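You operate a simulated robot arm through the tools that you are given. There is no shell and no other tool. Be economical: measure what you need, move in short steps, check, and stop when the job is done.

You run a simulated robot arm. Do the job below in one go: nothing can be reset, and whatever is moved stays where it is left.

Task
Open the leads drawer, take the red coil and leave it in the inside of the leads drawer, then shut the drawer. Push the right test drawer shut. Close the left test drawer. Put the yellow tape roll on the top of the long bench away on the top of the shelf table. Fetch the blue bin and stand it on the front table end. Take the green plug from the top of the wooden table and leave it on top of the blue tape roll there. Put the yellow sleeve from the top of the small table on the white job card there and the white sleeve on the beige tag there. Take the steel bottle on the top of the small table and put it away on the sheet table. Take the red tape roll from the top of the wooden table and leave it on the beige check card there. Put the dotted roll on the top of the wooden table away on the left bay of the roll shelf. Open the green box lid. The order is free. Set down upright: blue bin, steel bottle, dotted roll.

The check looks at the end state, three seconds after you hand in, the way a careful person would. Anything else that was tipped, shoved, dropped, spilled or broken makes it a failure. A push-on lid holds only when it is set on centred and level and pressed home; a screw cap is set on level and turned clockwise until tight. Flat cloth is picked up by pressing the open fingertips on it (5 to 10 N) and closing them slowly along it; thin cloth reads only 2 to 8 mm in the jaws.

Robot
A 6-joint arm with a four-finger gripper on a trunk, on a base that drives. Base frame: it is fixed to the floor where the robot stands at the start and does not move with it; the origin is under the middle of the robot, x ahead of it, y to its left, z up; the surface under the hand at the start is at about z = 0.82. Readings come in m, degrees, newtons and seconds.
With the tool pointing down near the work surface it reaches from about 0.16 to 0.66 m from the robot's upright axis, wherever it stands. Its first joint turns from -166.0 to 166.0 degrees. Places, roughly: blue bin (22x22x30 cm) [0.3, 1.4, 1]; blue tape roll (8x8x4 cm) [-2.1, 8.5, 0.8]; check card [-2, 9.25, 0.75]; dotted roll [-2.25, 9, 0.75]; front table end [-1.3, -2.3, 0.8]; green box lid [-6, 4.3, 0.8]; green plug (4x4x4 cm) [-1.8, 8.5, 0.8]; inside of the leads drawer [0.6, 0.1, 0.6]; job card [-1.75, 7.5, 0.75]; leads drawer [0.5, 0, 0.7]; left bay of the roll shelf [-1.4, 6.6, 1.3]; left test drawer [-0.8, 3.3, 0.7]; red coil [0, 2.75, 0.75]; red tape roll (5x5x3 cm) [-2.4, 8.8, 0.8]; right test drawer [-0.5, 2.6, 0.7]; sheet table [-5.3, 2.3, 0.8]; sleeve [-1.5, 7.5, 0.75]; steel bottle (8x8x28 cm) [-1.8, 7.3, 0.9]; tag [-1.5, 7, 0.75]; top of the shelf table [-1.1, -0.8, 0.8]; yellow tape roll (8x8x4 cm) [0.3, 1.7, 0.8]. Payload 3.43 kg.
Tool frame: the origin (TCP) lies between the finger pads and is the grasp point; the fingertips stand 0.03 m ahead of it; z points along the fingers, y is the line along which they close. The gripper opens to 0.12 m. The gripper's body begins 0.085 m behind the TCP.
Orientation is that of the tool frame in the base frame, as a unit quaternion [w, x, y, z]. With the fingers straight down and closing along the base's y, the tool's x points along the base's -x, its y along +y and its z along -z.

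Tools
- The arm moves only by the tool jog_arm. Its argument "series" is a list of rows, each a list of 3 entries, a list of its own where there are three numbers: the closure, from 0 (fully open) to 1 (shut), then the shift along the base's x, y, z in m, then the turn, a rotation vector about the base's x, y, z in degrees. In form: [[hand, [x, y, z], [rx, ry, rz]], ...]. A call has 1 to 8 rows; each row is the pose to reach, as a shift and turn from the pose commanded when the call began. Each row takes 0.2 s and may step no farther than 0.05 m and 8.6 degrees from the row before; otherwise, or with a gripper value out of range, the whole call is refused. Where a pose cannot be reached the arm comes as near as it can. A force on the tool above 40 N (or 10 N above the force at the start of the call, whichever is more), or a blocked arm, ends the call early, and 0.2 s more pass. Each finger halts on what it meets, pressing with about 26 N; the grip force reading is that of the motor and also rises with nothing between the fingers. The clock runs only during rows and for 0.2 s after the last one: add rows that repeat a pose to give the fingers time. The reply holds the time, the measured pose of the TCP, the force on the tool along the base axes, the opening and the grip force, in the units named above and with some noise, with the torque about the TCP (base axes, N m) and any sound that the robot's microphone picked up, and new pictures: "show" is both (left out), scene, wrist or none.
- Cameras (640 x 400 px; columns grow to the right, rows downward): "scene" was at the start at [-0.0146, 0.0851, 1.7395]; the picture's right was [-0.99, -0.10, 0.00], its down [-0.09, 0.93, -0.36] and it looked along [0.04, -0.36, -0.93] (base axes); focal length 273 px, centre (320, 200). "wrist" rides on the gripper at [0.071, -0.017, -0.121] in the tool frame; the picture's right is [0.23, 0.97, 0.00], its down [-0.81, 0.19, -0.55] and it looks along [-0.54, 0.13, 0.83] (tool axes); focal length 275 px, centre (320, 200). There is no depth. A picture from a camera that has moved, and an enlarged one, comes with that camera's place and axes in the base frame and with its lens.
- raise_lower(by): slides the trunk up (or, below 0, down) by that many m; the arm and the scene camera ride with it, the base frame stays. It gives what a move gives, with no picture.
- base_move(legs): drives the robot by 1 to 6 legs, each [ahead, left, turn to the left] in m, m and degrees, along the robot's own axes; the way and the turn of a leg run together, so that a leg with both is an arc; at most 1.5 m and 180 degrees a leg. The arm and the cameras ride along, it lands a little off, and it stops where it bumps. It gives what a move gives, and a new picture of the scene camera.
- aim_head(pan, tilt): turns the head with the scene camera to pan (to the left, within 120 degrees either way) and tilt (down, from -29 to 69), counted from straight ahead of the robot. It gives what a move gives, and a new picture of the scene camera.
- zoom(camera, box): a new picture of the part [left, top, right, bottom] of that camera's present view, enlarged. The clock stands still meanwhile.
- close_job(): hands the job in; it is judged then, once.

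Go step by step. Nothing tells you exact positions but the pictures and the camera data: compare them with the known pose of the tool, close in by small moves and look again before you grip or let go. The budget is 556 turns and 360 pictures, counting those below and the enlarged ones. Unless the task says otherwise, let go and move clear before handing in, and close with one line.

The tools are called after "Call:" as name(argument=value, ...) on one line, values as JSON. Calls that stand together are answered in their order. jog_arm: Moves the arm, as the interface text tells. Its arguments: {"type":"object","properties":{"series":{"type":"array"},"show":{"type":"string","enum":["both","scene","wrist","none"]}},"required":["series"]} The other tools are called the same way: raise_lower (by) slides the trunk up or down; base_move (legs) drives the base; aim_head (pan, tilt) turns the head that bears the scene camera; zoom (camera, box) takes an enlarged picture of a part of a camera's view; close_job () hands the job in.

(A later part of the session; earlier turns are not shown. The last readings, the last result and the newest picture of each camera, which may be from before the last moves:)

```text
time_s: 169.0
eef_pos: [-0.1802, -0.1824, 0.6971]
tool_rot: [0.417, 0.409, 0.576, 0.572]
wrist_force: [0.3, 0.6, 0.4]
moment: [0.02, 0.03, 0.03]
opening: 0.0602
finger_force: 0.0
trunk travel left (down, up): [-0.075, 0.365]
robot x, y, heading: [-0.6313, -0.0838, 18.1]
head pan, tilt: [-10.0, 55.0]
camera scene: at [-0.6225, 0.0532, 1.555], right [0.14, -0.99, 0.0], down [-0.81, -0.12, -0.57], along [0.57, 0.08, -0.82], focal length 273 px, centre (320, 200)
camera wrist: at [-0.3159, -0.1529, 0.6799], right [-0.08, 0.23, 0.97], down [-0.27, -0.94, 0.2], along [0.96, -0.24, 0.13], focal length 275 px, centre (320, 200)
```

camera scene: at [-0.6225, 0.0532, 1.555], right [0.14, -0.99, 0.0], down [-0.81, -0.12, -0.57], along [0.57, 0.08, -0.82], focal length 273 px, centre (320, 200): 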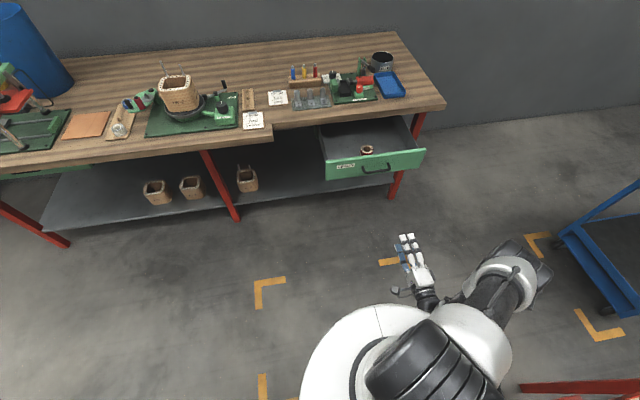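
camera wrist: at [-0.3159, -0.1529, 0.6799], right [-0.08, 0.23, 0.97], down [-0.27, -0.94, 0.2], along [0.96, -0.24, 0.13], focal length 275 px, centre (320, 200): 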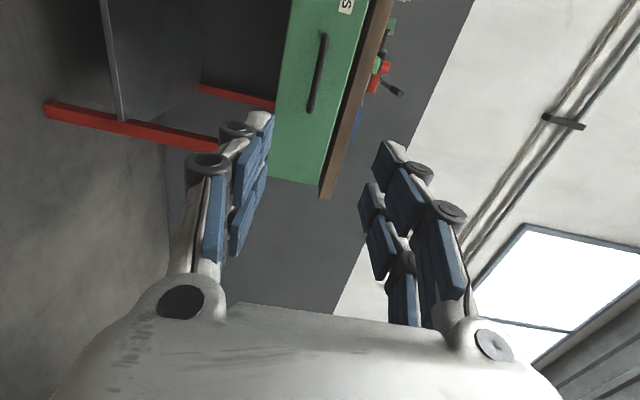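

Handle aligned 0.36 m ahead. I drive 0.26 m forward, then push with the arm.

Call:
base_move(legs=[[0.26, 0, 0]])

Call:
jog_arm(series=[[0.5, [0.038, 0.0125, 0], [0, 0, 0]], [0.5, [0.076, 0.025, 0], [0, 0, 0]], [0.5, [0.105, 0.035, 0], [0, 0, 0]], [0.5, [0.133, 0.044, 0], [0, 0, 0]], [0.5, [0.162, 0.0535, 0], [0, 0, 0]], [0.5, [0.19, 0.063, 0], [0, 0, 0]], [0.5, [0.219, 0.0725, 0], [0, 0, 0]], [0.5, [0.247, 0.082, 0], [0, 0, 0]]], show="none")

Call:
jog_arm(series=[[0.5, [0.019, 0.0063, 0], [0, 0, 0]], [0.5, [0.038, 0.0126, 0], [0, 0, 0]], [0.5, [0.057, 0.019, 0], [0, 0, 0]], [0.5, [0.076, 0.025, 0], [0, 0, 0]], [0.5, [0.095, 0.031, 0], [0, 0, 0]], [0.5, [0.114, 0.038, 0], [0, 0, 0]], [0.5, [0.133, 0.044, 0], [0, 0, 0]]], show="both")

```text
time_s: 170.8
eef_pos: [0.0635, -0.0981, 0.6973]
tool_rot: [0.414, 0.408, 0.579, 0.572]
wrist_force: [0.1, -0.7, -0.1]
moment: [0.02, -0.01, -0.01]
opening: 0.06
finger_force: 0.0
trunk travel left (down, up): [-0.075, 0.365]
robot x, y, heading: [-0.392, -0.006, 18.7]
head pan, tilt: [-10.0, 55.0]
camera scene: at [-0.3817, 0.1337, 1.5549], right [0.15, -0.99, 0.0], down [-0.81, -0.12, -0.57], along [0.57, 0.09, -0.82], focal length 273 px, centre (320, 200)
```

scene: 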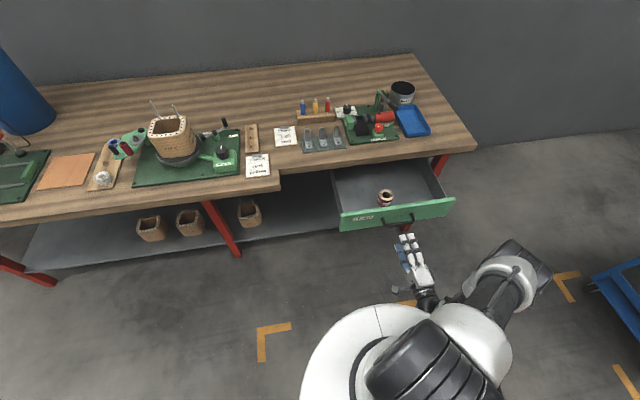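

```text
time_s: 172.6
eef_pos: [0.3096, -0.0153, 0.6968]
tool_rot: [0.414, 0.407, 0.579, 0.572]
wrist_force: [0.5, -0.1, -0.6]
moment: [-0.03, 0.01, 0.01]
opening: 0.0601
finger_force: 0.1
trunk travel left (down, up): [-0.075, 0.365]
robot x, y, heading: [-0.3917, -0.0076, 18.4]
head pan, tilt: [-10.0, 55.0]
```

```text
time_s: 174.2
eef_pos: [0.3851, 0.019, 0.7219]
tool_rot: [0.413, 0.408, 0.58, 0.571]
wrist_force: [0.1, -1.3, -5.5]
moment: [0.05, -0.01, -0.08]
opening: 0.0632
finger_force: 3.3
out of reach, approached as far as the arm can: row 3, 4, 5, 6, 7
trunk travel left (down, up): [-0.075, 0.365]
robot x, y, heading: [-0.3925, -0.0031, 18.8]
head pan, tilt: [-10.0, 55.0]
camera scene: at [-0.3812, 0.1334, 1.5549], right [0.15, -0.99, 0.0], down [-0.81, -0.12, -0.57], along [0.57, 0.09, -0.82], focal length 273 px, centre (320, 200)
camera wrist: at [0.2488, 0.0459, 0.7035], right [-0.07, 0.23, 0.97], down [-0.26, -0.94, 0.21], along [0.96, -0.24, 0.13], focal length 275 px, centre (320, 200)
```

scene: 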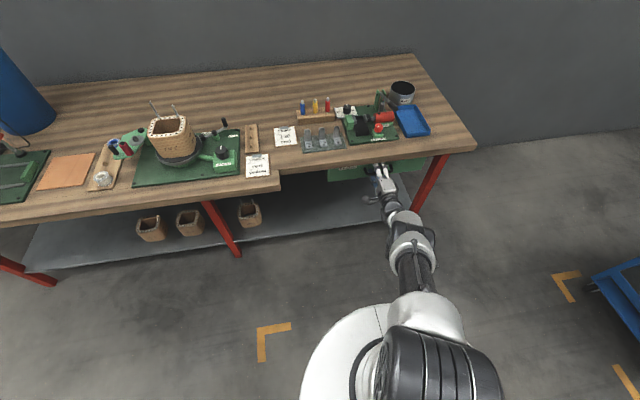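
wrist: 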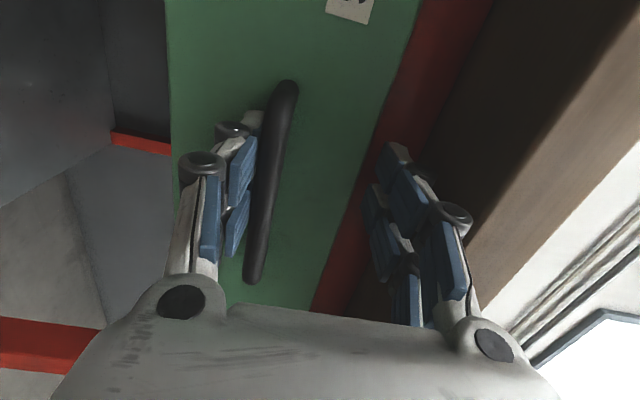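

The arm ran out of reach slightly short of the stop. I pull back, drive a bit nearer, and finish the push.

Call:
jog_arm(series=[[0.5, [-0.03, -0.01, 0], [0, 0, 0]], [0.5, [-0.07, -0.023, 0], [0, 0, 0]], [0.5, [-0.11, -0.036, 0], [0, 0, 0]], [0.5, [-0.15, -0.05, 0], [0, 0, 0]], [0.5, [-0.19, -0.063, 0], [0, 0, 0]]], show="none")

Call:
base_move(legs=[[0.1, 0, 0]])

```text
time_s: 175.4
eef_pos: [0.2029, -0.0433, 0.7234]
tool_rot: [0.414, 0.408, 0.579, 0.571]
wrist_force: [-3.1, 1.9, -8.3]
moment: [0.22, 0.07, -0.12]
opening: 0.0661
finger_force: 5.3
trunk travel left (down, up): [-0.075, 0.365]
robot x, y, heading: [-0.3919, -0.0055, 18.5]
head pan, tilt: [-10.0, 55.0]
```

```text
time_s: 176.6
eef_pos: [0.2968, -0.011, 0.7234]
tool_rot: [0.414, 0.408, 0.58, 0.571]
wrist_force: [0.0, -1.9, -8.9]
moment: [0.08, -0.04, -0.21]
opening: 0.0649
finger_force: 4.9
trunk travel left (down, up): [-0.075, 0.365]
robot x, y, heading: [-0.2907, 0.0221, 18.5]
head pan, tilt: [-10.0, 55.0]
camera scene: at [-0.2868, 0.1652, 1.5549], right [0.15, -0.99, 0.0], down [-0.81, -0.12, -0.57], along [0.57, 0.09, -0.82], focal length 273 px, centre (320, 200)
```

scene: 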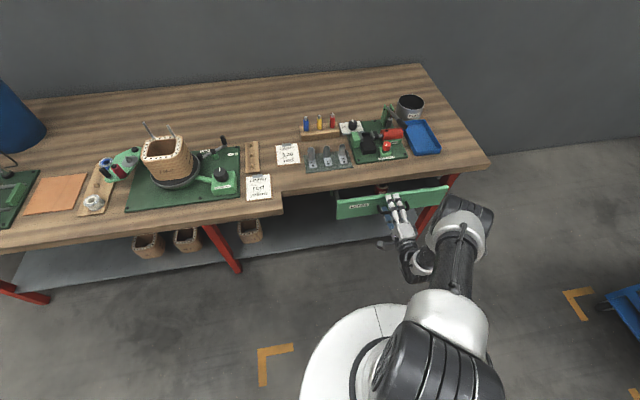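

The lower finger is lifting against the bar; I lower the tool to centre it on the handle and look.

Call:
jog_arm(series=[[0.5, [0, 0, -0.013], [0, 0, 0]], [0.5, [0, 0, -0.027], [0, 0, 0]]], show="wrist")

```text
time_s: 177.2
eef_pos: [0.2968, -0.0105, 0.6942]
tool_rot: [0.415, 0.407, 0.578, 0.572]
wrist_force: [-0.3, -0.3, 0.3]
moment: [-0.03, 0.0, 0.02]
opening: 0.0598
finger_force: 0.1
trunk travel left (down, up): [-0.075, 0.365]
robot x, y, heading: [-0.295, 0.0214, 18.6]
head pan, tilt: [-10.0, 55.0]
camera wrist: at [0.1588, 0.0178, 0.6767], right [-0.08, 0.23, 0.97], down [-0.26, -0.94, 0.2], along [0.96, -0.24, 0.13], focal length 275 px, centre (320, 200)
```

wrist: 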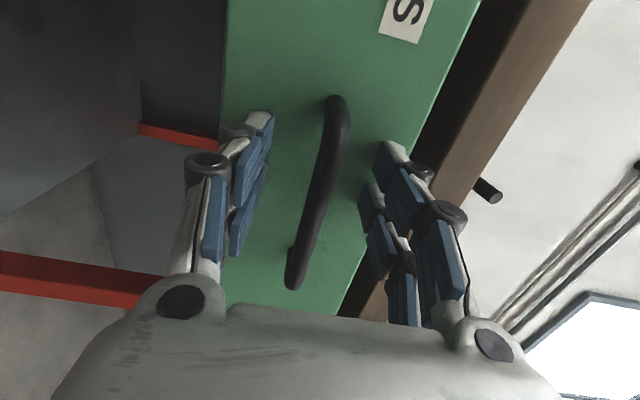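

Centred again. I push straight in until the stop.

Call:
jog_arm(series=[[0.5, [0.019, 0.0063, 0], [0, 0, 0]], [0.5, [0.038, 0.0126, 0], [0, 0, 0]], [0.5, [0.057, 0.019, 0], [0, 0, 0]], [0.5, [0.076, 0.025, 0], [0, 0, 0]], [0.5, [0.09, 0.03, 0], [0, 0, 0]], [0.5, [0.1, 0.0335, 0], [0, 0, 0]], [0.5, [0.11, 0.037, 0], [0, 0, 0]], [0.5, [0.12, 0.04, 0], [0, 0, 0]]], show="both")

```text
time_s: 178.6
eef_pos: [0.3882, 0.0219, 0.6947]
tool_rot: [0.415, 0.409, 0.577, 0.573]
wrist_force: [-32.8, -5.5, 14.1]
moment: [0.11, -0.97, -0.62]
opening: 0.0527
finger_force: 14.9
trunk travel left (down, up): [-0.075, 0.365]
robot x, y, heading: [-0.2965, 0.0275, 18.6]
head pan, tilt: [-10.0, 55.0]
stopped in row 7: the force on the tool passed its limit at 49 N (the readings are from after the stop); the commanded pose is now the measured one
camera scene: at [-0.2939, 0.1646, 1.5552], right [0.15, -0.99, 0.0], down [-0.81, -0.12, -0.58], along [0.57, 0.09, -0.82], focal length 273 px, centre (320, 200)
camera wrist: at [0.2528, 0.0491, 0.6772], right [-0.08, 0.23, 0.97], down [-0.26, -0.94, 0.2], along [0.96, -0.24, 0.13], focal length 275 px, centre (320, 200)
```

scene: 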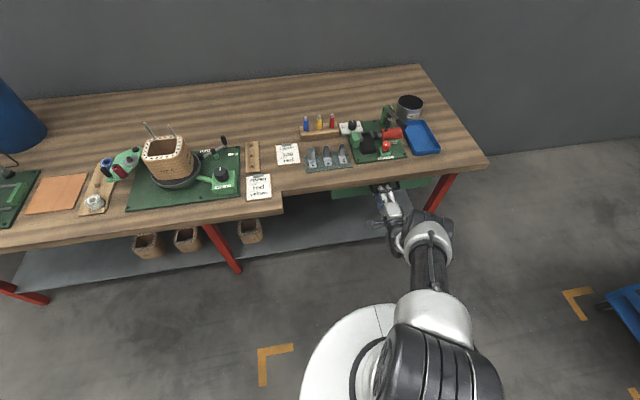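
wrist: 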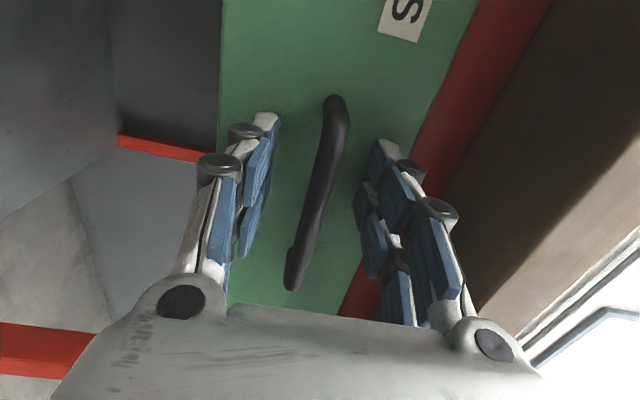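

The stop position matches the original closed position; the drawer is shut. I retreat straight back with fingers wider and check it stays shut.

Call:
jog_arm(series=[[0.4, [-0.002, -0.0007, -0.002], [0, 0, 0]], [0.4, [-0.02, -0.0063, -0.002], [0, 0, 0]], [0.4, [-0.057, -0.019, -0.002], [0, 0, 0]], [0.4, [-0.1, -0.033, -0.002], [0, 0, 0]], [0.4, [-0.14, -0.046, -0.002], [0, 0, 0]], [0.4, [-0.18, -0.06, -0.002], [0, 0, 0]], [0.4, [-0.22, -0.073, -0.002], [0, 0, 0]]], show="scene")

```text
time_s: 180.2
eef_pos: [0.1728, -0.0512, 0.692]
tool_rot: [0.414, 0.408, 0.579, 0.571]
wrist_force: [0.5, 0.1, -0.5]
moment: [0.03, 0.04, -0.03]
opening: 0.0721
finger_force: 0.1
trunk travel left (down, up): [-0.075, 0.365]
robot x, y, heading: [-0.2957, 0.0222, 18.4]
head pan, tilt: [-10.0, 55.0]
camera scene: at [-0.2888, 0.1649, 1.555], right [0.15, -0.99, 0.0], down [-0.81, -0.12, -0.57], along [0.57, 0.09, -0.82], focal length 273 px, centre (320, 200)
```

scene: 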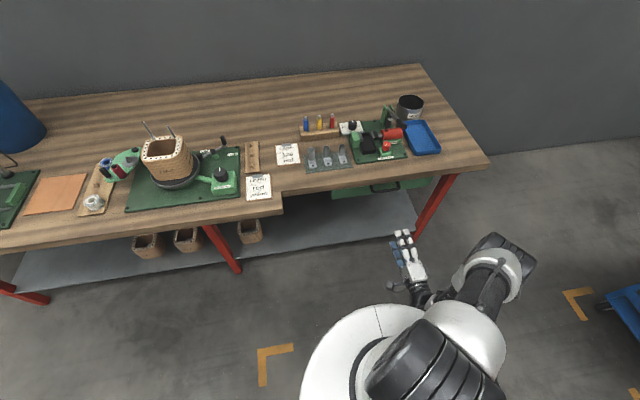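

The drawer is shut. I bring the tool back to pointing down and head north for the yellow tape roll, which I'll reach from the gap facing south.

Call:
jog_arm(series=[[0, [0, 0, 0], [-5.85, 2.905, 4.62]], [0, [0, 0, 0.02], [-11.7, 5.81, 9.24]], [0, [0, 0, 0.04], [-17.55, 8.72, 13.86]], [0, [0, 0, 0.06], [-23.4, 11.62, 18.48]], [0, [0, 0, 0.08], [-29.26, 14.53, 23.1]], [0, [0, 0, 0.1], [-35.1, 17.43, 27.7]], [0, [0, 0, 0.12], [-40.96, 20.33, 32.33]], [0, [0, 0, 0.14], [-46.8, 23.24, 36.95]]], show="none")

Call:
base_move(legs=[[-0.3, 0, 0]])

Call:
raise_lower(by=0.36)

Call:
jog_arm(series=[[0, [0, 0, 0], [-5.85, 2.905, 4.62]], [0, [0, 0, 0], [-11.7, 5.81, 9.24]], [0, [0, 0, 0], [-17.55, 8.72, 13.86]], [0, [0, 0, 0], [-23.4, 11.62, 18.48]], [0, [0, 0, 0], [-29.26, 14.53, 23.1]], [0, [0, 0, 0], [-35.1, 17.43, 27.7]], [0, [0, 0, 0], [-40.96, 20.33, 32.33]]], show="none")

Call:
base_move(legs=[[0, 0, 89], [0.92, -0.25, 0], [1.0, 0.12, 0]])

```text
time_s: 182.0
eef_pos: [0.1739, -0.049, 0.8307]
tool_rot: [0.222, 0.119, 0.918, 0.307]
wrist_force: [-0.7, 0.8, -0.5]
moment: [0.03, 0.01, 0.0]
opening: 0.1199
finger_force: 0.0
trunk travel left (down, up): [-0.075, 0.365]
robot x, y, heading: [-0.297, 0.0281, 18.4]
head pan, tilt: [-10.0, 55.0]
```

```text
time_s: 184.0
eef_pos: [-0.1076, -0.1417, 0.8304]
tool_rot: [0.222, 0.114, 0.917, 0.31]
wrist_force: [0.6, -0.6, -0.2]
moment: [0.01, -0.01, 0.0]
opening: 0.1199
finger_force: 0.0
trunk travel left (down, up): [-0.075, 0.365]
robot x, y, heading: [-0.577, -0.0738, 19.3]
head pan, tilt: [-10.0, 55.0]
camera scene: at [-0.5738, 0.0681, 1.555], right [0.16, -0.99, 0.0], down [-0.81, -0.13, -0.57], along [0.57, 0.09, -0.82], focal length 273 px, centre (320, 200)
```

scene: 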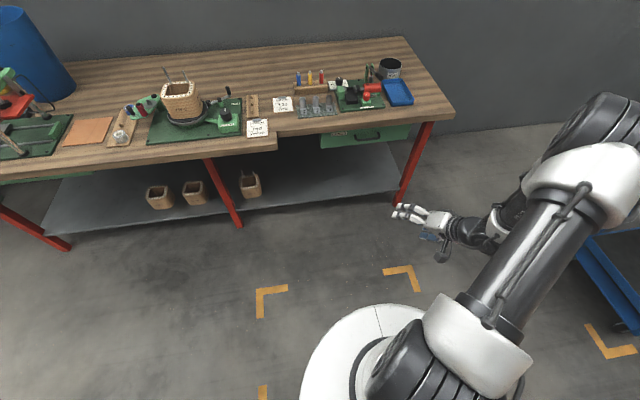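

```text
time_s: 187.5
eef_pos: [-0.1072, -0.1425, 1.1896]
tool_rot: [0.221, 0.114, 0.918, 0.31]
wrist_force: [0.3, -0.2, -0.6]
moment: [-0.02, 0.03, 0.01]
opening: 0.12
finger_force: 0.0
trunk travel left (down, up): [-0.435, 0.005]
robot x, y, heading: [-0.5787, -0.0686, 19.3]
head pan, tilt: [-10.0, 55.0]
```

```text
time_s: 189.1
eef_pos: [-0.1073, -0.1414, 1.1916]
tool_rot: [-0.006, -0.171, 0.985, -0.002]
wrist_force: [-0.5, 0.6, 0.0]
moment: [-0.02, 0.0, 0.01]
opening: 0.12
finger_force: 0.0
trunk travel left (down, up): [-0.435, 0.005]
robot x, y, heading: [-0.5792, -0.0697, 19.2]
head pan, tilt: [-10.0, 55.0]
```

```text
time_s: 202.6
eef_pos: [-0.9409, 2.2404, 1.191]
tool_rot: [0.003, 0.805, -0.593, 0.005]
wrist_force: [-0.3, -0.3, 0.4]
moment: [-0.03, -0.03, -0.05]
opening: 0.1201
finger_force: 0.0
trunk travel left (down, up): [-0.435, 0.005]
robot x, y, heading: [-1.0363, 1.7697, 106.6]
head pan, tilt: [-10.0, 55.0]
camera scene: at [-1.171, 1.7847, 1.915], right [0.99, 0.12, 0.0], down [0.1, -0.81, -0.57], along [-0.07, 0.57, -0.82], focal length 273 px, centre (320, 200)
```

scene: 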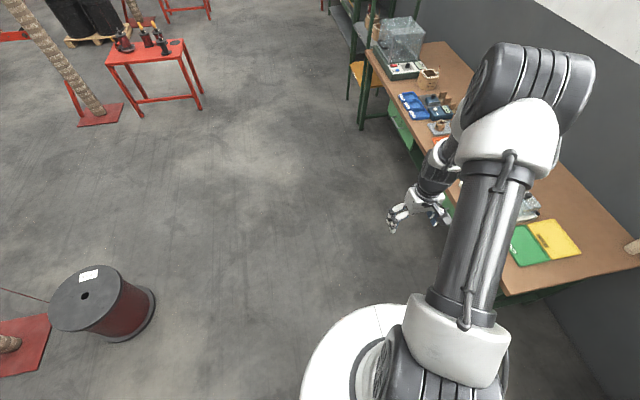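

I drive to the gap mouth, turn to face south, and slide into the gap.

Call:
base_move(legs=[[-0.02, -0.32, 0], [0, 0, 180], [-0.04, 0.82, 0]])

Call:
aim_head(pan=15, tilt=50)

Call:
zoom(camera="wrist", box=[0, 0, 640, 400])

```text
time_s: 216.0
eef_pos: [-0.0447, 1.6065, 1.1906]
tool_rot: [-0.005, 0.621, 0.784, 0.004]
wrist_force: [0.2, -0.4, -0.6]
moment: [0.01, 0.01, 0.01]
opening: 0.1199
finger_force: 0.0
trunk travel left (down, up): [-0.435, 0.005]
robot x, y, heading: [0.0779, 2.0634, -77.1]
head pan, tilt: [-10.0, 55.0]
camera scene: at [0.2164, 2.0456, 1.9149], right [-1.0, -0.05, 0.0], down [-0.04, 0.82, -0.57], along [0.03, -0.57, -0.82], focal length 273 px, centre (320, 200)
```

scene: 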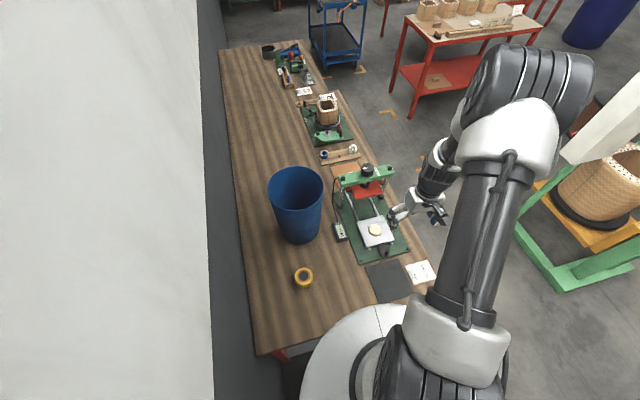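

```text
time_s: 216.8
eef_pos: [-0.0444, 1.6051, 1.1902]
tool_rot: [-0.005, 0.621, 0.784, 0.003]
wrist_force: [-0.4, -0.4, -0.1]
moment: [-0.03, 0.01, 0.05]
opening: 0.12
finger_force: 0.1
trunk travel left (down, up): [-0.435, 0.005]
robot x, y, heading: [0.0805, 2.064, -77.4]
head pan, tilt: [15.0, 50.0]
camera scene: at [0.2482, 2.0493, 1.9215], right [-0.89, -0.47, 0.0], down [-0.36, 0.68, -0.64], along [0.3, -0.57, -0.77], focal length 273 px, centre (320, 200)
```

scene: 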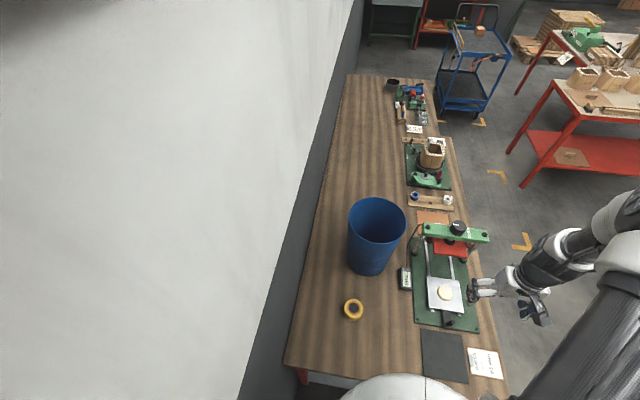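

```text
1.00 times, centred on (320, 200) of wrist (not enlarged: the box is as wide or as high as the picture)
camera zoom: at [-0.077, 1.6692, 1.3121], right [0.89, 0.45, 0.0], down [0.37, -0.75, 0.54], along [0.24, -0.49, -0.84], focal length 275 px, centre (320, 200)
```

zoom: 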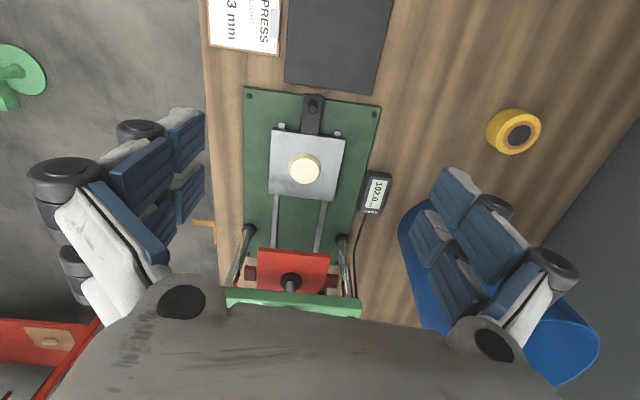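

Tape located at (0.302, 1.673) by two views; bin centre about (0.337, 1.428). I move above the tape.

Call:
jog_arm(series=[[0, [0.047, 0.009, 0], [0, 0, 0]], [0, [0.094, 0.018, 0], [0, 0, 0]], [0, [0.141, 0.027, 0], [0, 0, 0]], [0, [0.188, 0.037, 0], [0, 0, 0]], [0, [0.235, 0.046, 0], [0, 0, 0]], [0, [0.282, 0.055, -0.02], [0, 0, 0]], [0, [0.32, 0.063, -0.04], [0, 0, 0]], [0, [0.346, 0.068, -0.06], [0, 0, 0]]], show="none")

Call:
jog_arm(series=[[0, [0, 0, -0.05], [0, 0, 0]], [0, [0, 0, -0.1], [0, 0, 0]], [0, [0, 0, -0.15], [0, 0, 0]], [0, [0, 0, -0.19], [0, 0, 0]]], show="wrist")

```text
refused: row 6 steps farther than a row can; nothing moved
```

```text
time_s: 217.8
eef_pos: [-0.0415, 1.6049, 1.0011]
tool_rot: [-0.005, 0.62, 0.784, 0.003]
wrist_force: [0.3, -1.2, -0.3]
moment: [0.02, -0.02, 0.01]
opening: 0.1196
finger_force: 0.1
trunk travel left (down, up): [-0.435, 0.005]
robot x, y, heading: [0.0783, 2.0644, -77.0]
head pan, tilt: [15.0, 50.0]
camera wrist: at [-0.074, 1.6684, 1.1226], right [0.89, 0.45, 0.0], down [0.37, -0.75, 0.54], along [0.24, -0.49, -0.84], focal length 275 px, centre (320, 200)
```

wrist: 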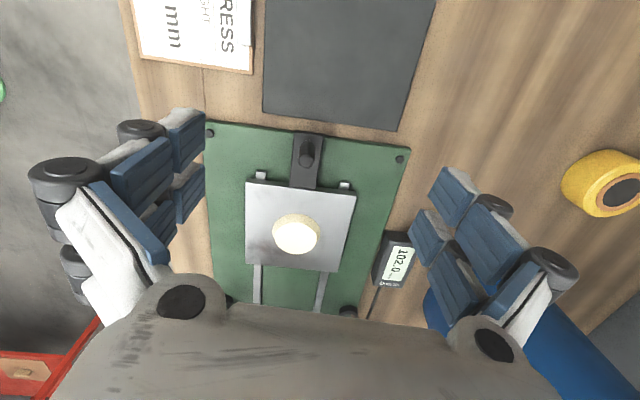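

A row was refused and only the descent ran, luckily without contact. I rise again and redo the sideways move with smaller steps.

Call:
jog_arm(series=[[0, [0, 0, 0.04], [0, 0, 0]], [0, [0, 0, 0.085], [0, 0, 0]], [0, [0.045, 0.009, 0.1], [0, 0, 0]], [0, [0.09, 0.018, 0.1], [0, 0, 0]], [0, [0.135, 0.027, 0.1], [0, 0, 0]], [0, [0.18, 0.036, 0.1], [0, 0, 0]], [0, [0.225, 0.045, 0.1], [0, 0, 0]], [0, [0.27, 0.054, 0.1], [0, 0, 0]]], show="none")

```text
time_s: 219.7
eef_pos: [0.2293, 1.6616, 1.0985]
tool_rot: [-0.005, 0.62, 0.784, 0.004]
wrist_force: [0.4, -0.8, -0.6]
moment: [0.0, 0.04, 0.01]
opening: 0.1202
finger_force: 0.1
trunk travel left (down, up): [-0.435, 0.005]
robot x, y, heading: [0.0802, 2.0685, -77.3]
head pan, tilt: [15.0, 50.0]
```

Call:
jog_arm(series=[[0, [0.04, 0.006, 0], [0, 0, 0]], [0, [0.073, 0.012, -0.02], [0, 0, 0]], [0, [0.073, 0.012, -0.06], [0, 0, 0]], [0, [0.073, 0.012, -0.1], [0, 0, 0]], [0, [0.073, 0.012, -0.14], [0, 0, 0]], [0, [0.073, 0.012, -0.18], [0, 0, 0]]], show="wrist")

```text
time_s: 221.1
eef_pos: [0.3001, 1.6731, 0.9204]
tool_rot: [-0.004, 0.62, 0.784, 0.003]
wrist_force: [0.3, 0.0, -0.2]
moment: [0.03, 0.0, 0.01]
opening: 0.1198
finger_force: 0.0
trunk travel left (down, up): [-0.435, 0.005]
robot x, y, heading: [0.0819, 2.0694, -77.5]
head pan, tilt: [15.0, 50.0]
camera wrist: at [0.2678, 1.7366, 1.043], right [0.89, 0.45, 0.0], down [0.37, -0.75, 0.54], along [0.24, -0.49, -0.84], focal length 275 px, centre (320, 200)
```

wrist: 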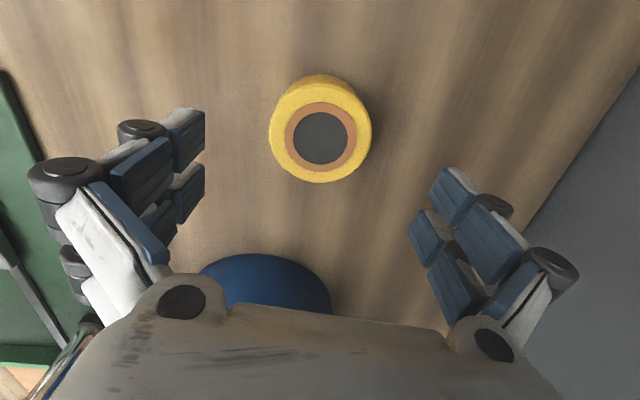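

The tape is straight below. I lower slowly until the tips are near the bench.

Call:
jog_arm(series=[[0, [0, 0, -0.03], [0, 0, 0]], [0, [0, 0, -0.055], [0, 0, 0]], [0, [0, 0, -0.064], [0, 0, 0]], [0, [0, 0, -0.07], [0, 0, 0]], [0, [0, 0, -0.076], [0, 0, 0]], [0, [0, 0, -0.082], [0, 0, 0]]], show="wrist")

```text
time_s: 222.4
eef_pos: [0.2972, 1.6715, 0.8397]
tool_rot: [-0.004, 0.621, 0.784, 0.004]
wrist_force: [-0.4, -0.1, 0.8]
moment: [-0.03, -0.03, -0.02]
opening: 0.1197
finger_force: 0.1
trunk travel left (down, up): [-0.435, 0.005]
robot x, y, heading: [0.078, 2.0692, -77.3]
head pan, tilt: [15.0, 50.0]
camera wrist: at [0.2654, 1.7346, 0.9609], right [0.89, 0.45, 0.0], down [0.37, -0.75, 0.54], along [0.24, -0.49, -0.84], focal length 275 px, centre (320, 200)
```

wrist: 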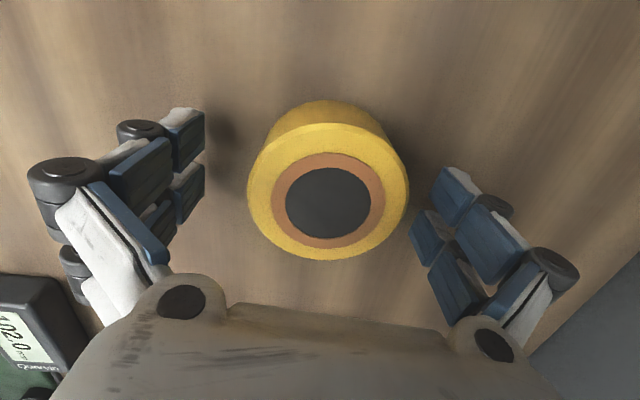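

Tape between the fingers. Close and lift.

Call:
jog_arm(series=[[0.3, [0, 0, -0.002], [0, 0, 0]], [0.5, [0, 0, -0.002], [0, 0, 0]], [0.7, [0, 0, -0.002], [0, 0, 0]], [0.9, [0, 0, -0.002], [0, 0, 0]], [1, [0, 0, -0.002], [0, 0, 0]], [1, [0, 0, 0.04], [0, 0, 0]], [1, [0, 0, 0.08], [0, 0, 0]], [1, [0, 0, 0.12], [0, 0, 0]]], show="wrist")

```text
time_s: 223.4
eef_pos: [0.294, 1.6687, 0.8436]
tool_rot: [-0.002, 0.624, 0.782, 0.002]
wrist_force: [-23.2, 2.1, 58.4]
moment: [-1.15, 1.91, -0.65]
opening: 0.0884
finger_force: 35.4
trunk travel left (down, up): [-0.435, 0.005]
robot x, y, heading: [0.0792, 2.0641, -77.6]
head pan, tilt: [15.0, 50.0]
stopped in row 4: the force on the tool passed its limit at 44 N (the readings are from after the stop); the commanded pose is now the measured one
camera wrist: at [0.2624, 1.7338, 0.964], right [0.9, 0.44, 0.0], down [0.37, -0.75, 0.55], along [0.24, -0.49, -0.84], focal length 275 px, centre (320, 200)
```

wrist: 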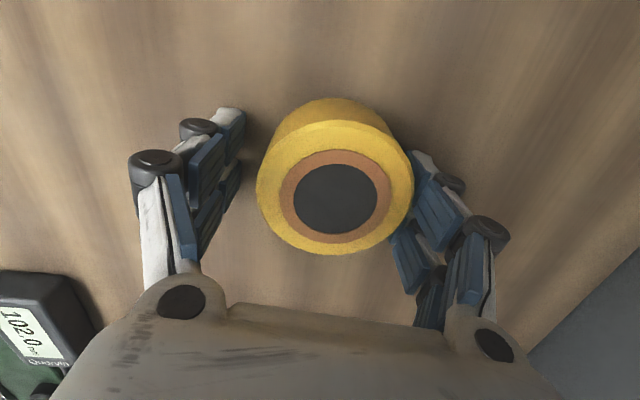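

The tips pressed the bench while closing. I rise 1 cm, centre a little to the right, and close again.

Call:
jog_arm(series=[[0.2, [0, 0, 0.01], [0, 0, 0]], [0.2, [0.006, 0.002, 0.01], [0, 0, 0]], [0.5, [0.006, 0.002, 0.01], [0, 0, 0]], [0.7, [0.006, 0.002, 0.01], [0, 0, 0]], [0.9, [0.006, 0.002, 0.01], [0, 0, 0]], [1, [0.006, 0.002, 0.01], [0, 0, 0]], [1, [0.006, 0.002, 0.01], [0, 0, 0]]], show="wrist")

```text
time_s: 225.1
eef_pos: [0.3033, 1.6717, 0.8481]
tool_rot: [-0.003, 0.622, 0.783, 0.003]
wrist_force: [-1.4, 1.5, 3.6]
moment: [0.06, -0.01, 0.03]
opening: 0.0709
finger_force: 25.6
trunk travel left (down, up): [-0.435, 0.005]
robot x, y, heading: [0.0812, 2.0674, -77.5]
head pan, tilt: [15.0, 50.0]
camera wrist: at [0.2702, 1.7356, 0.9703], right [0.9, 0.45, 0.0], down [0.37, -0.75, 0.55], along [0.24, -0.49, -0.84], focal length 275 px, centre (320, 200)
```

wrist: 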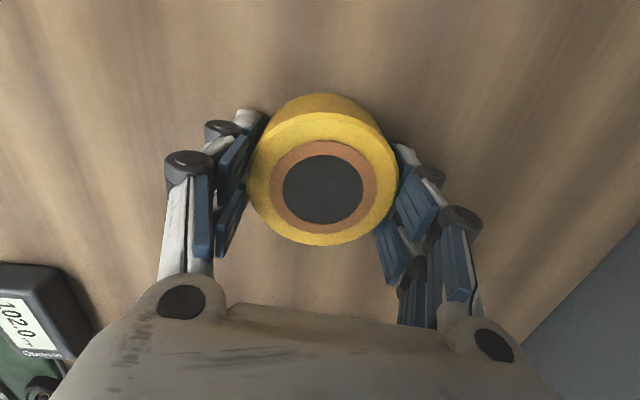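

Gripped at 7.1 cm. Lift.

Call:
jog_arm(series=[[1, [0, 0, 0.03], [0, 0, 0]], [1, [0, 0, 0.08], [0, 0, 0]], [1, [0, 0, 0.13], [0, 0, 0]], [1, [0, 0, 0.18], [0, 0, 0]], [1, [0, 0, 0.23], [0, 0, 0]], [1, [0, 0, 0.28], [0, 0, 0]], [1, [0, 0, 0.32], [0, 0, 0]]], show="wrist")

```text
time_s: 226.7
eef_pos: [0.3016, 1.6747, 1.172]
tool_rot: [-0.004, 0.622, 0.783, 0.004]
wrist_force: [0.1, 0.6, -1.0]
moment: [-0.04, -0.01, -0.02]
opening: 0.0709
finger_force: 26.2
trunk travel left (down, up): [-0.435, 0.005]
robot x, y, heading: [0.0799, 2.0651, -77.5]
head pan, tilt: [15.0, 50.0]
camera wrist: at [0.269, 1.7379, 1.2927], right [0.9, 0.45, 0.0], down [0.37, -0.75, 0.54], along [0.24, -0.49, -0.84], focal length 275 px, centre (320, 200)
```

wrist: 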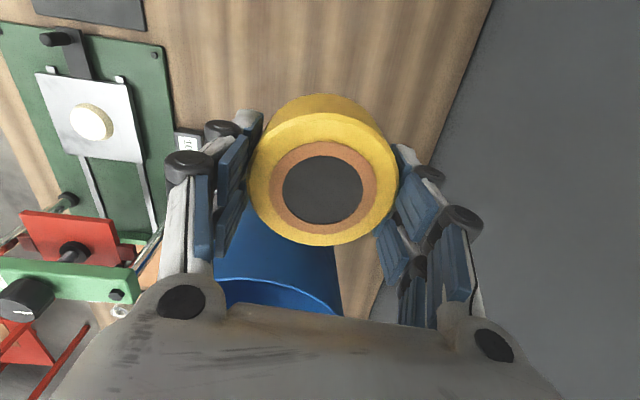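

Tape held. I drive out of the gap and south toward the shelf table.

Call:
base_move(legs=[[0.04, -0.82, 0], [0.9, -0.06, 0], [0.75, -0.33, 0]])

Call:
aim_head(pan=-20, tilt=40)

```text
time_s: 239.4
eef_pos: [-0.5565, -0.2589, 1.1709]
tool_rot: [-0.004, 0.638, 0.77, 0.003]
wrist_force: [-0.6, 0.0, -1.9]
moment: [-0.04, 0.01, 0.01]
opening: 0.0712
finger_force: 26.0
trunk travel left (down, up): [-0.435, 0.005]
robot x, y, heading: [-0.7635, 0.1474, -79.6]
head pan, tilt: [15.0, 50.0]
camera scene: at [-0.5943, 0.1199, 1.9215], right [-0.9, -0.43, 0.0], down [-0.33, 0.69, -0.64], along [0.28, -0.58, -0.77], focal length 273 px, centre (320, 200)
```

scene: 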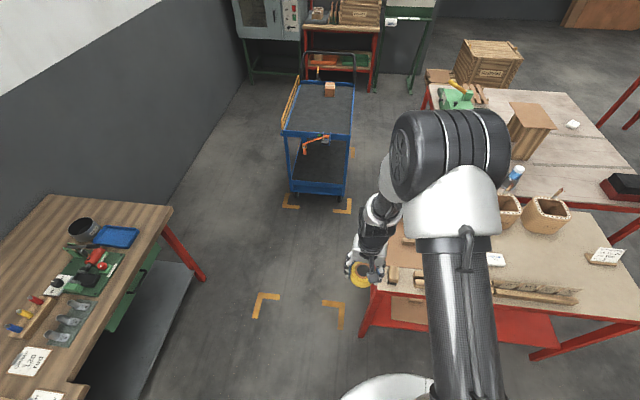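

```text
time_s: 240.4
eef_pos: [-0.5552, -0.2579, 1.1702]
tool_rot: [-0.004, 0.638, 0.77, 0.003]
wrist_force: [-0.5, 0.4, -0.9]
moment: [-0.01, 0.01, -0.01]
opening: 0.0708
finger_force: 25.6
trunk travel left (down, up): [-0.435, 0.005]
robot x, y, heading: [-0.761, 0.1419, -79.6]
head pan, tilt: [-20.0, 40.0]
camera scene: at [-0.6413, 0.1058, 1.9356], right [-0.99, 0.17, 0.0], down [0.11, 0.63, -0.77], along [-0.13, -0.76, -0.64], focal length 273 px, centre (320, 200)
```

scene: 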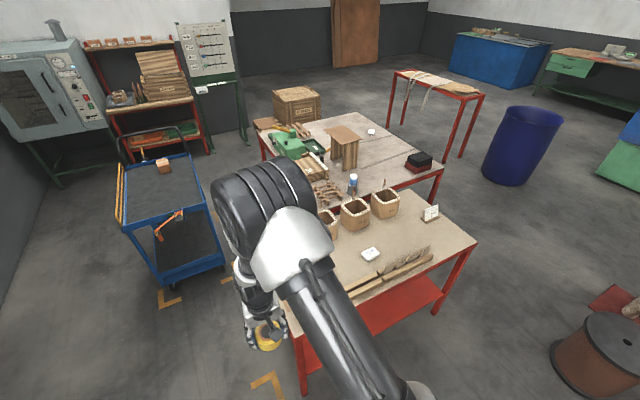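

The shelf table (with the red shelf) is ahead; I zoom to find a free spot.

Call:
zoom(camera="scene", box=[300, 150, 500, 300])

```text
2.67 times, centred on (400, 225) of scene
camera zoom: at [-0.6413, 0.1058, 1.9356], right [-0.99, 0.17, 0.0], down [0.11, 0.63, -0.77], along [-0.13, -0.76, -0.64], focal length 728 px, centre (107, 133)
```

zoom: 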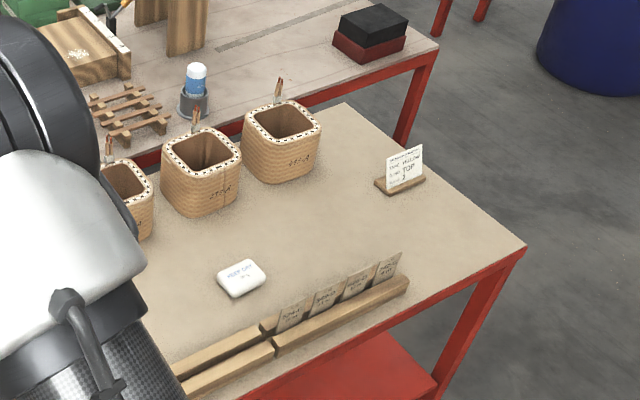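

A free spot lies at about (-1.31, -0.88). I drive along the table front to bring it in reach.

Call:
base_move(legs=[[0.42, -0.86, 0]])

Call:
aim_head(pan=10, tilt=55)

Call:
zoom(camera="wrist", box=[0, 0, 640, 400])

```text
time_s: 245.3
eef_pos: [-1.3149, -0.801, 1.172]
tool_rot: [-0.004, 0.647, 0.763, 0.004]
wrist_force: [0.3, 0.1, -1.5]
moment: [0.04, 0.01, 0.02]
opening: 0.0707
finger_force: 25.6
trunk travel left (down, up): [-0.435, 0.005]
robot x, y, heading: [-1.5127, -0.3979, -81.0]
head pan, tilt: [-20.0, 40.0]
camera scene: at [-1.3919, -0.4353, 1.9357], right [-0.98, 0.19, 0.0], down [0.12, 0.63, -0.77], along [-0.15, -0.75, -0.64], focal length 273 px, centre (320, 200)
```

scene: 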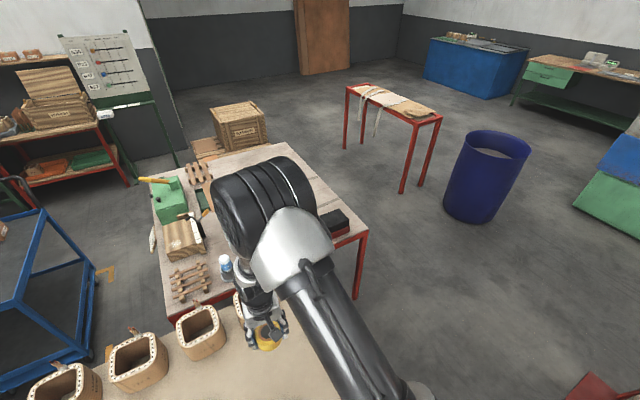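

```text
time_s: 246.2
eef_pos: [-1.3161, -0.7992, 1.1696]
tool_rot: [-0.004, 0.647, 0.763, 0.003]
wrist_force: [-0.1, 0.6, -1.5]
moment: [-0.03, 0.05, 0.0]
opening: 0.0708
finger_force: 25.8
trunk travel left (down, up): [-0.435, 0.005]
robot x, y, heading: [-1.5121, -0.3959, -81.2]
head pan, tilt: [10.0, 55.0]
camera scene: at [-1.3522, -0.4199, 1.915], right [-0.95, -0.33, 0.0], down [-0.27, 0.77, -0.57], along [0.19, -0.54, -0.82], focal length 273 px, centre (320, 200)
```

scene: 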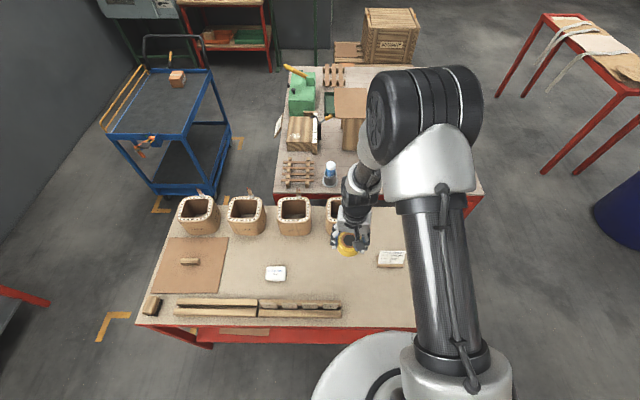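

```text
1.00 times, centred on (320, 200) of wrist (not enlarged: the box is as wide or as high as the picture)
camera zoom: at [-1.3431, -0.7354, 1.2921], right [0.92, 0.39, 0.0], down [0.32, -0.77, 0.54], along [0.21, -0.5, -0.84], focal length 275 px, centre (320, 200)
```

zoom: 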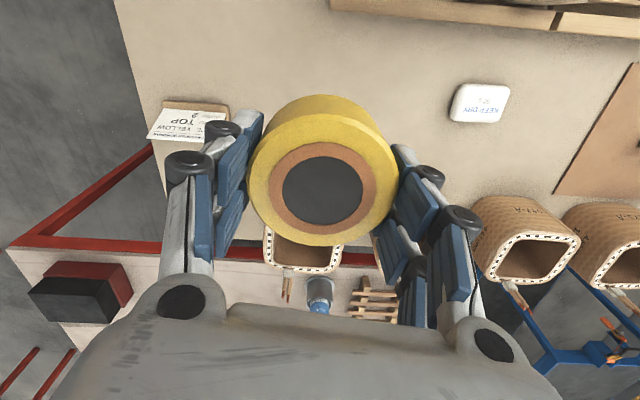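

Straight below the gripper is clear table. I descend, slowly at the end.

Call:
jog_arm(series=[[1, [0, 0, -0.05], [0, 0, 0]], [1, [0, 0, -0.1], [0, 0, 0]], [1, [0, 0, -0.15], [0, 0, 0]], [1, [0, 0, -0.2], [0, 0, 0]], [1, [0, 0, -0.25], [0, 0, 0]], [1, [0, 0, -0.28], [0, 0, 0]]], show="wrist")

```text
time_s: 247.6
eef_pos: [-1.3162, -0.8028, 0.8858]
tool_rot: [-0.003, 0.646, 0.763, 0.002]
wrist_force: [0.1, 0.5, -1.1]
moment: [0.03, 0.03, -0.02]
opening: 0.0709
finger_force: 25.8
trunk travel left (down, up): [-0.435, 0.005]
robot x, y, heading: [-1.5074, -0.3933, -81.2]
head pan, tilt: [10.0, 55.0]
camera wrist: at [-1.3436, -0.7365, 1.0087], right [0.92, 0.39, 0.0], down [0.32, -0.77, 0.55], along [0.21, -0.5, -0.84], focal length 275 px, centre (320, 200)
```

wrist: 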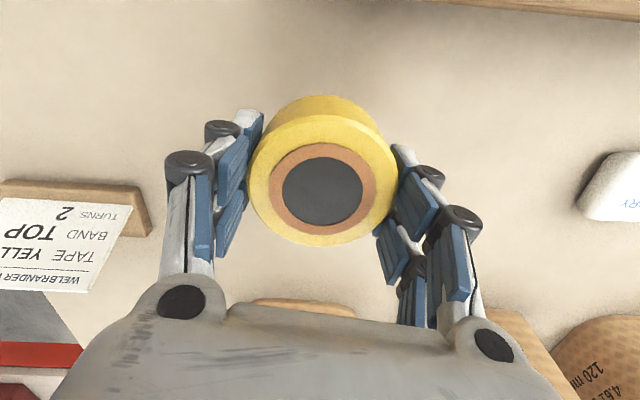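

Call:
jog_arm(series=[[1, [0, 0, -0.012], [0, 0, 0]], [1, [0, 0, -0.02], [0, 0, 0]], [1, [0, 0, -0.026], [0, 0, 0]], [1, [0, 0, -0.031], [0, 0, 0]], [1, [0, 0, -0.036], [0, 0, 0]], [1, [0, 0, -0.041], [0, 0, 0]], [1, [0, 0, -0.046], [0, 0, 0]]], show="none")

```text
time_s: 249.2
eef_pos: [-1.3154, -0.7998, 0.8445]
tool_rot: [-0.004, 0.647, 0.762, 0.003]
wrist_force: [-0.1, 0.0, -1.4]
moment: [-0.01, 0.0, -0.04]
opening: 0.071
finger_force: 26.1
trunk travel left (down, up): [-0.435, 0.005]
robot x, y, heading: [-1.5072, -0.394, -81.1]
head pan, tilt: [10.0, 55.0]
```

Call:
jog_arm(series=[[1, [0, 0, -0.005], [0, 0, 0]], [1, [0, 0, -0.01], [0, 0, 0]], [1, [0, 0, -0.015], [0, 0, 0]], [1, [0, 0, -0.02], [0, 0, 0]], [1, [0, 0, -0.025], [0, 0, 0]], [1, [0, 0, -0.03], [0, 0, 0]]], show="wrist")

```text
time_s: 250.4
eef_pos: [-1.3146, -0.8017, 0.8274]
tool_rot: [-0.004, 0.646, 0.763, 0.002]
wrist_force: [-3.8, 10.0, 28.8]
moment: [-0.44, 0.0, 0.05]
opening: 0.0712
finger_force: 26.0
trunk travel left (down, up): [-0.435, 0.005]
robot x, y, heading: [-1.5111, -0.3964, -80.9]
head pan, tilt: [10.0, 55.0]
stopped in row 5: the force on the tool passed its limit at 52 N (the readings are from after the stop); the commanded pose is now the measured one
camera wrist: at [-1.3431, -0.7358, 0.9482], right [0.92, 0.39, 0.0], down [0.32, -0.77, 0.55], along [0.21, -0.5, -0.84], focal length 275 px, centre (320, 200)
```

wrist: 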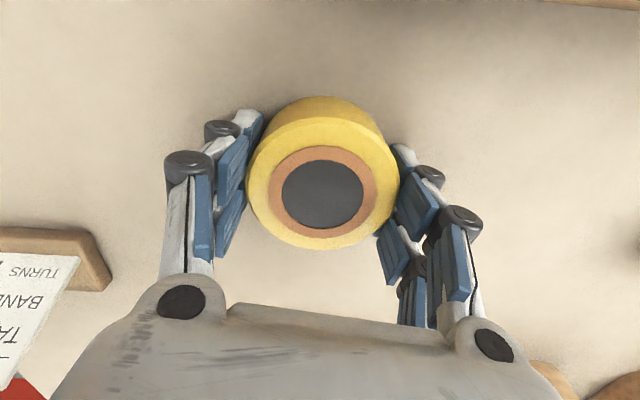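

On the table. I ease off, release and rise.

Call:
jog_arm(series=[[0.8, [0, 0, 0.003], [0, 0, 0]], [0.6, [0, 0, 0.003], [0, 0, 0]], [0.4, [0, 0, 0.004], [0, 0, 0]], [0.1, [0, 0, 0.004], [0, 0, 0]], [0, [0, 0, 0.004], [0, 0, 0]], [0, [0, 0, 0.05], [0, 0, 0]], [0, [0, 0, 0.1], [0, 0, 0]], [0, [0, 0, 0.15], [0, 0, 0]]], show="wrist")

```text
time_s: 252.2
eef_pos: [-1.3158, -0.8042, 0.9752]
tool_rot: [-0.004, 0.645, 0.764, 0.003]
wrist_force: [-0.4, 0.5, 0.4]
moment: [-0.02, -0.02, 0.02]
opening: 0.1199
finger_force: 0.0
trunk travel left (down, up): [-0.435, 0.005]
robot x, y, heading: [-1.5104, -0.3917, -81.2]
head pan, tilt: [10.0, 55.0]
camera wrist: at [-1.3438, -0.7377, 1.0966], right [0.92, 0.39, 0.0], down [0.32, -0.77, 0.54], along [0.21, -0.5, -0.84], focal length 275 px, centre (320, 200)
```

wrist: 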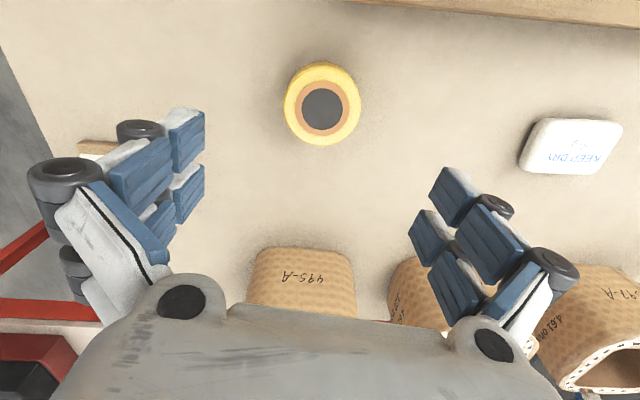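

Tape placed on the shelf table. I raise the arm and go back to the gap for the blue bin.

Call:
jog_arm(series=[[0, [0, 0, 0.05], [0, 0, 0]], [0, [0, 0, 0.1], [0, 0, 0]], [0, [0, 0, 0.15], [0, 0, 0]], [0, [0, 0, 0.2], [0, 0, 0]], [0, [0, 0, 0.25], [0, 0, 0]]], show="none")

Call:
base_move(legs=[[-0.417, 0.825, 0], [-0.765, 0.283, 0], [-0.91, 0.012, 3]])

```text
time_s: 253.4
eef_pos: [-1.3171, -0.804, 1.2269]
tool_rot: [-0.003, 0.646, 0.763, 0.003]
wrist_force: [-0.5, 0.1, 0.0]
moment: [-0.03, -0.05, -0.02]
opening: 0.1199
finger_force: 0.0
trunk travel left (down, up): [-0.435, 0.005]
robot x, y, heading: [-1.5101, -0.3935, -80.8]
head pan, tilt: [10.0, 55.0]
```

```text
time_s: 266.6
eef_pos: [-0.5969, 1.4685, 1.2261]
tool_rot: [-0.004, 0.609, 0.794, 0.002]
wrist_force: [0.8, -0.4, 0.7]
moment: [-0.01, 0.01, -0.01]
opening: 0.12
finger_force: 0.2
trunk travel left (down, up): [-0.435, 0.005]
robot x, y, heading: [-0.8278, 1.8585, -75.2]
head pan, tilt: [10.0, 55.0]
camera scene: at [-0.671, 1.8495, 1.915], right [-0.91, -0.42, 0.0], down [-0.34, 0.74, -0.57], along [0.24, -0.52, -0.82], focal length 273 px, centre (320, 200)
```

scene: 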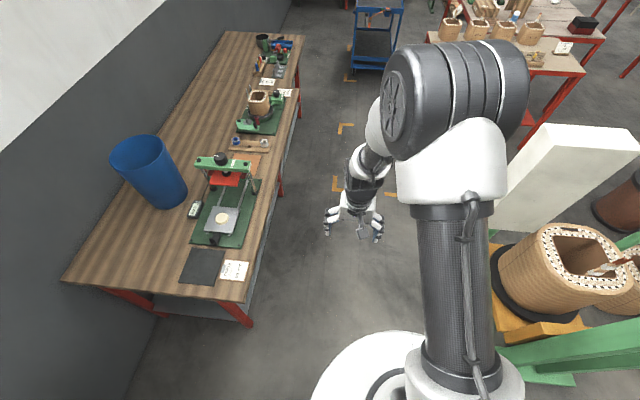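

Now slide into the gap again.

Call:
base_move(legs=[[0.03, 0.93, 0]])

Call:
zoom(camera="wrist", box=[0, 0, 640, 400])

```text
time_s: 271.6
eef_pos: [0.3178, 1.6769, 1.2259]
tool_rot: [-0.003, 0.608, 0.794, 0.003]
wrist_force: [0.1, 0.0, 0.4]
moment: [0.01, 0.01, -0.03]
opening: 0.1202
finger_force: 0.0
trunk travel left (down, up): [-0.435, 0.005]
robot x, y, heading: [0.082, 2.0661, -75.4]
head pan, tilt: [10.0, 55.0]
camera scene: at [0.2439, 2.0571, 1.9149], right [-0.91, -0.42, 0.0], down [-0.34, 0.74, -0.57], along [0.24, -0.52, -0.82], focal length 273 px, centre (320, 200)
```

scene: 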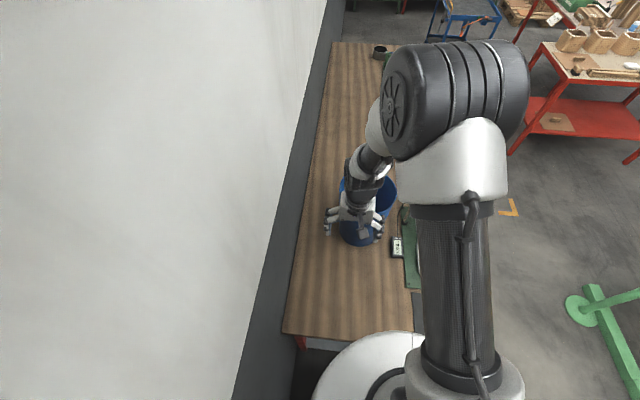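

```text
1.00 times, centred on (320, 200) of wrist (not enlarged: the box is as wide or as high as the picture)
camera zoom: at [0.2827, 1.7394, 1.3474], right [0.88, 0.48, 0.0], down [0.4, -0.74, 0.55], along [0.26, -0.48, -0.84], focal length 275 px, centre (320, 200)
```

zoom: 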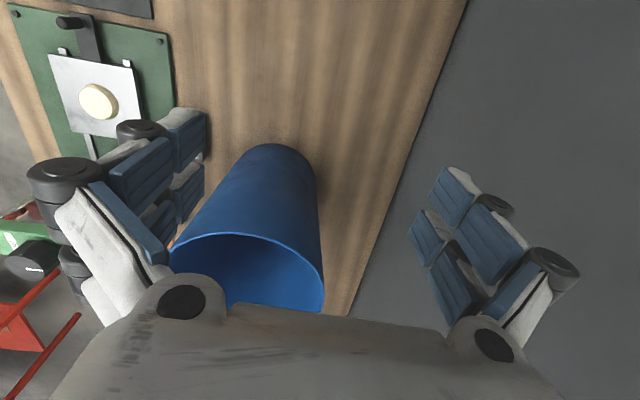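

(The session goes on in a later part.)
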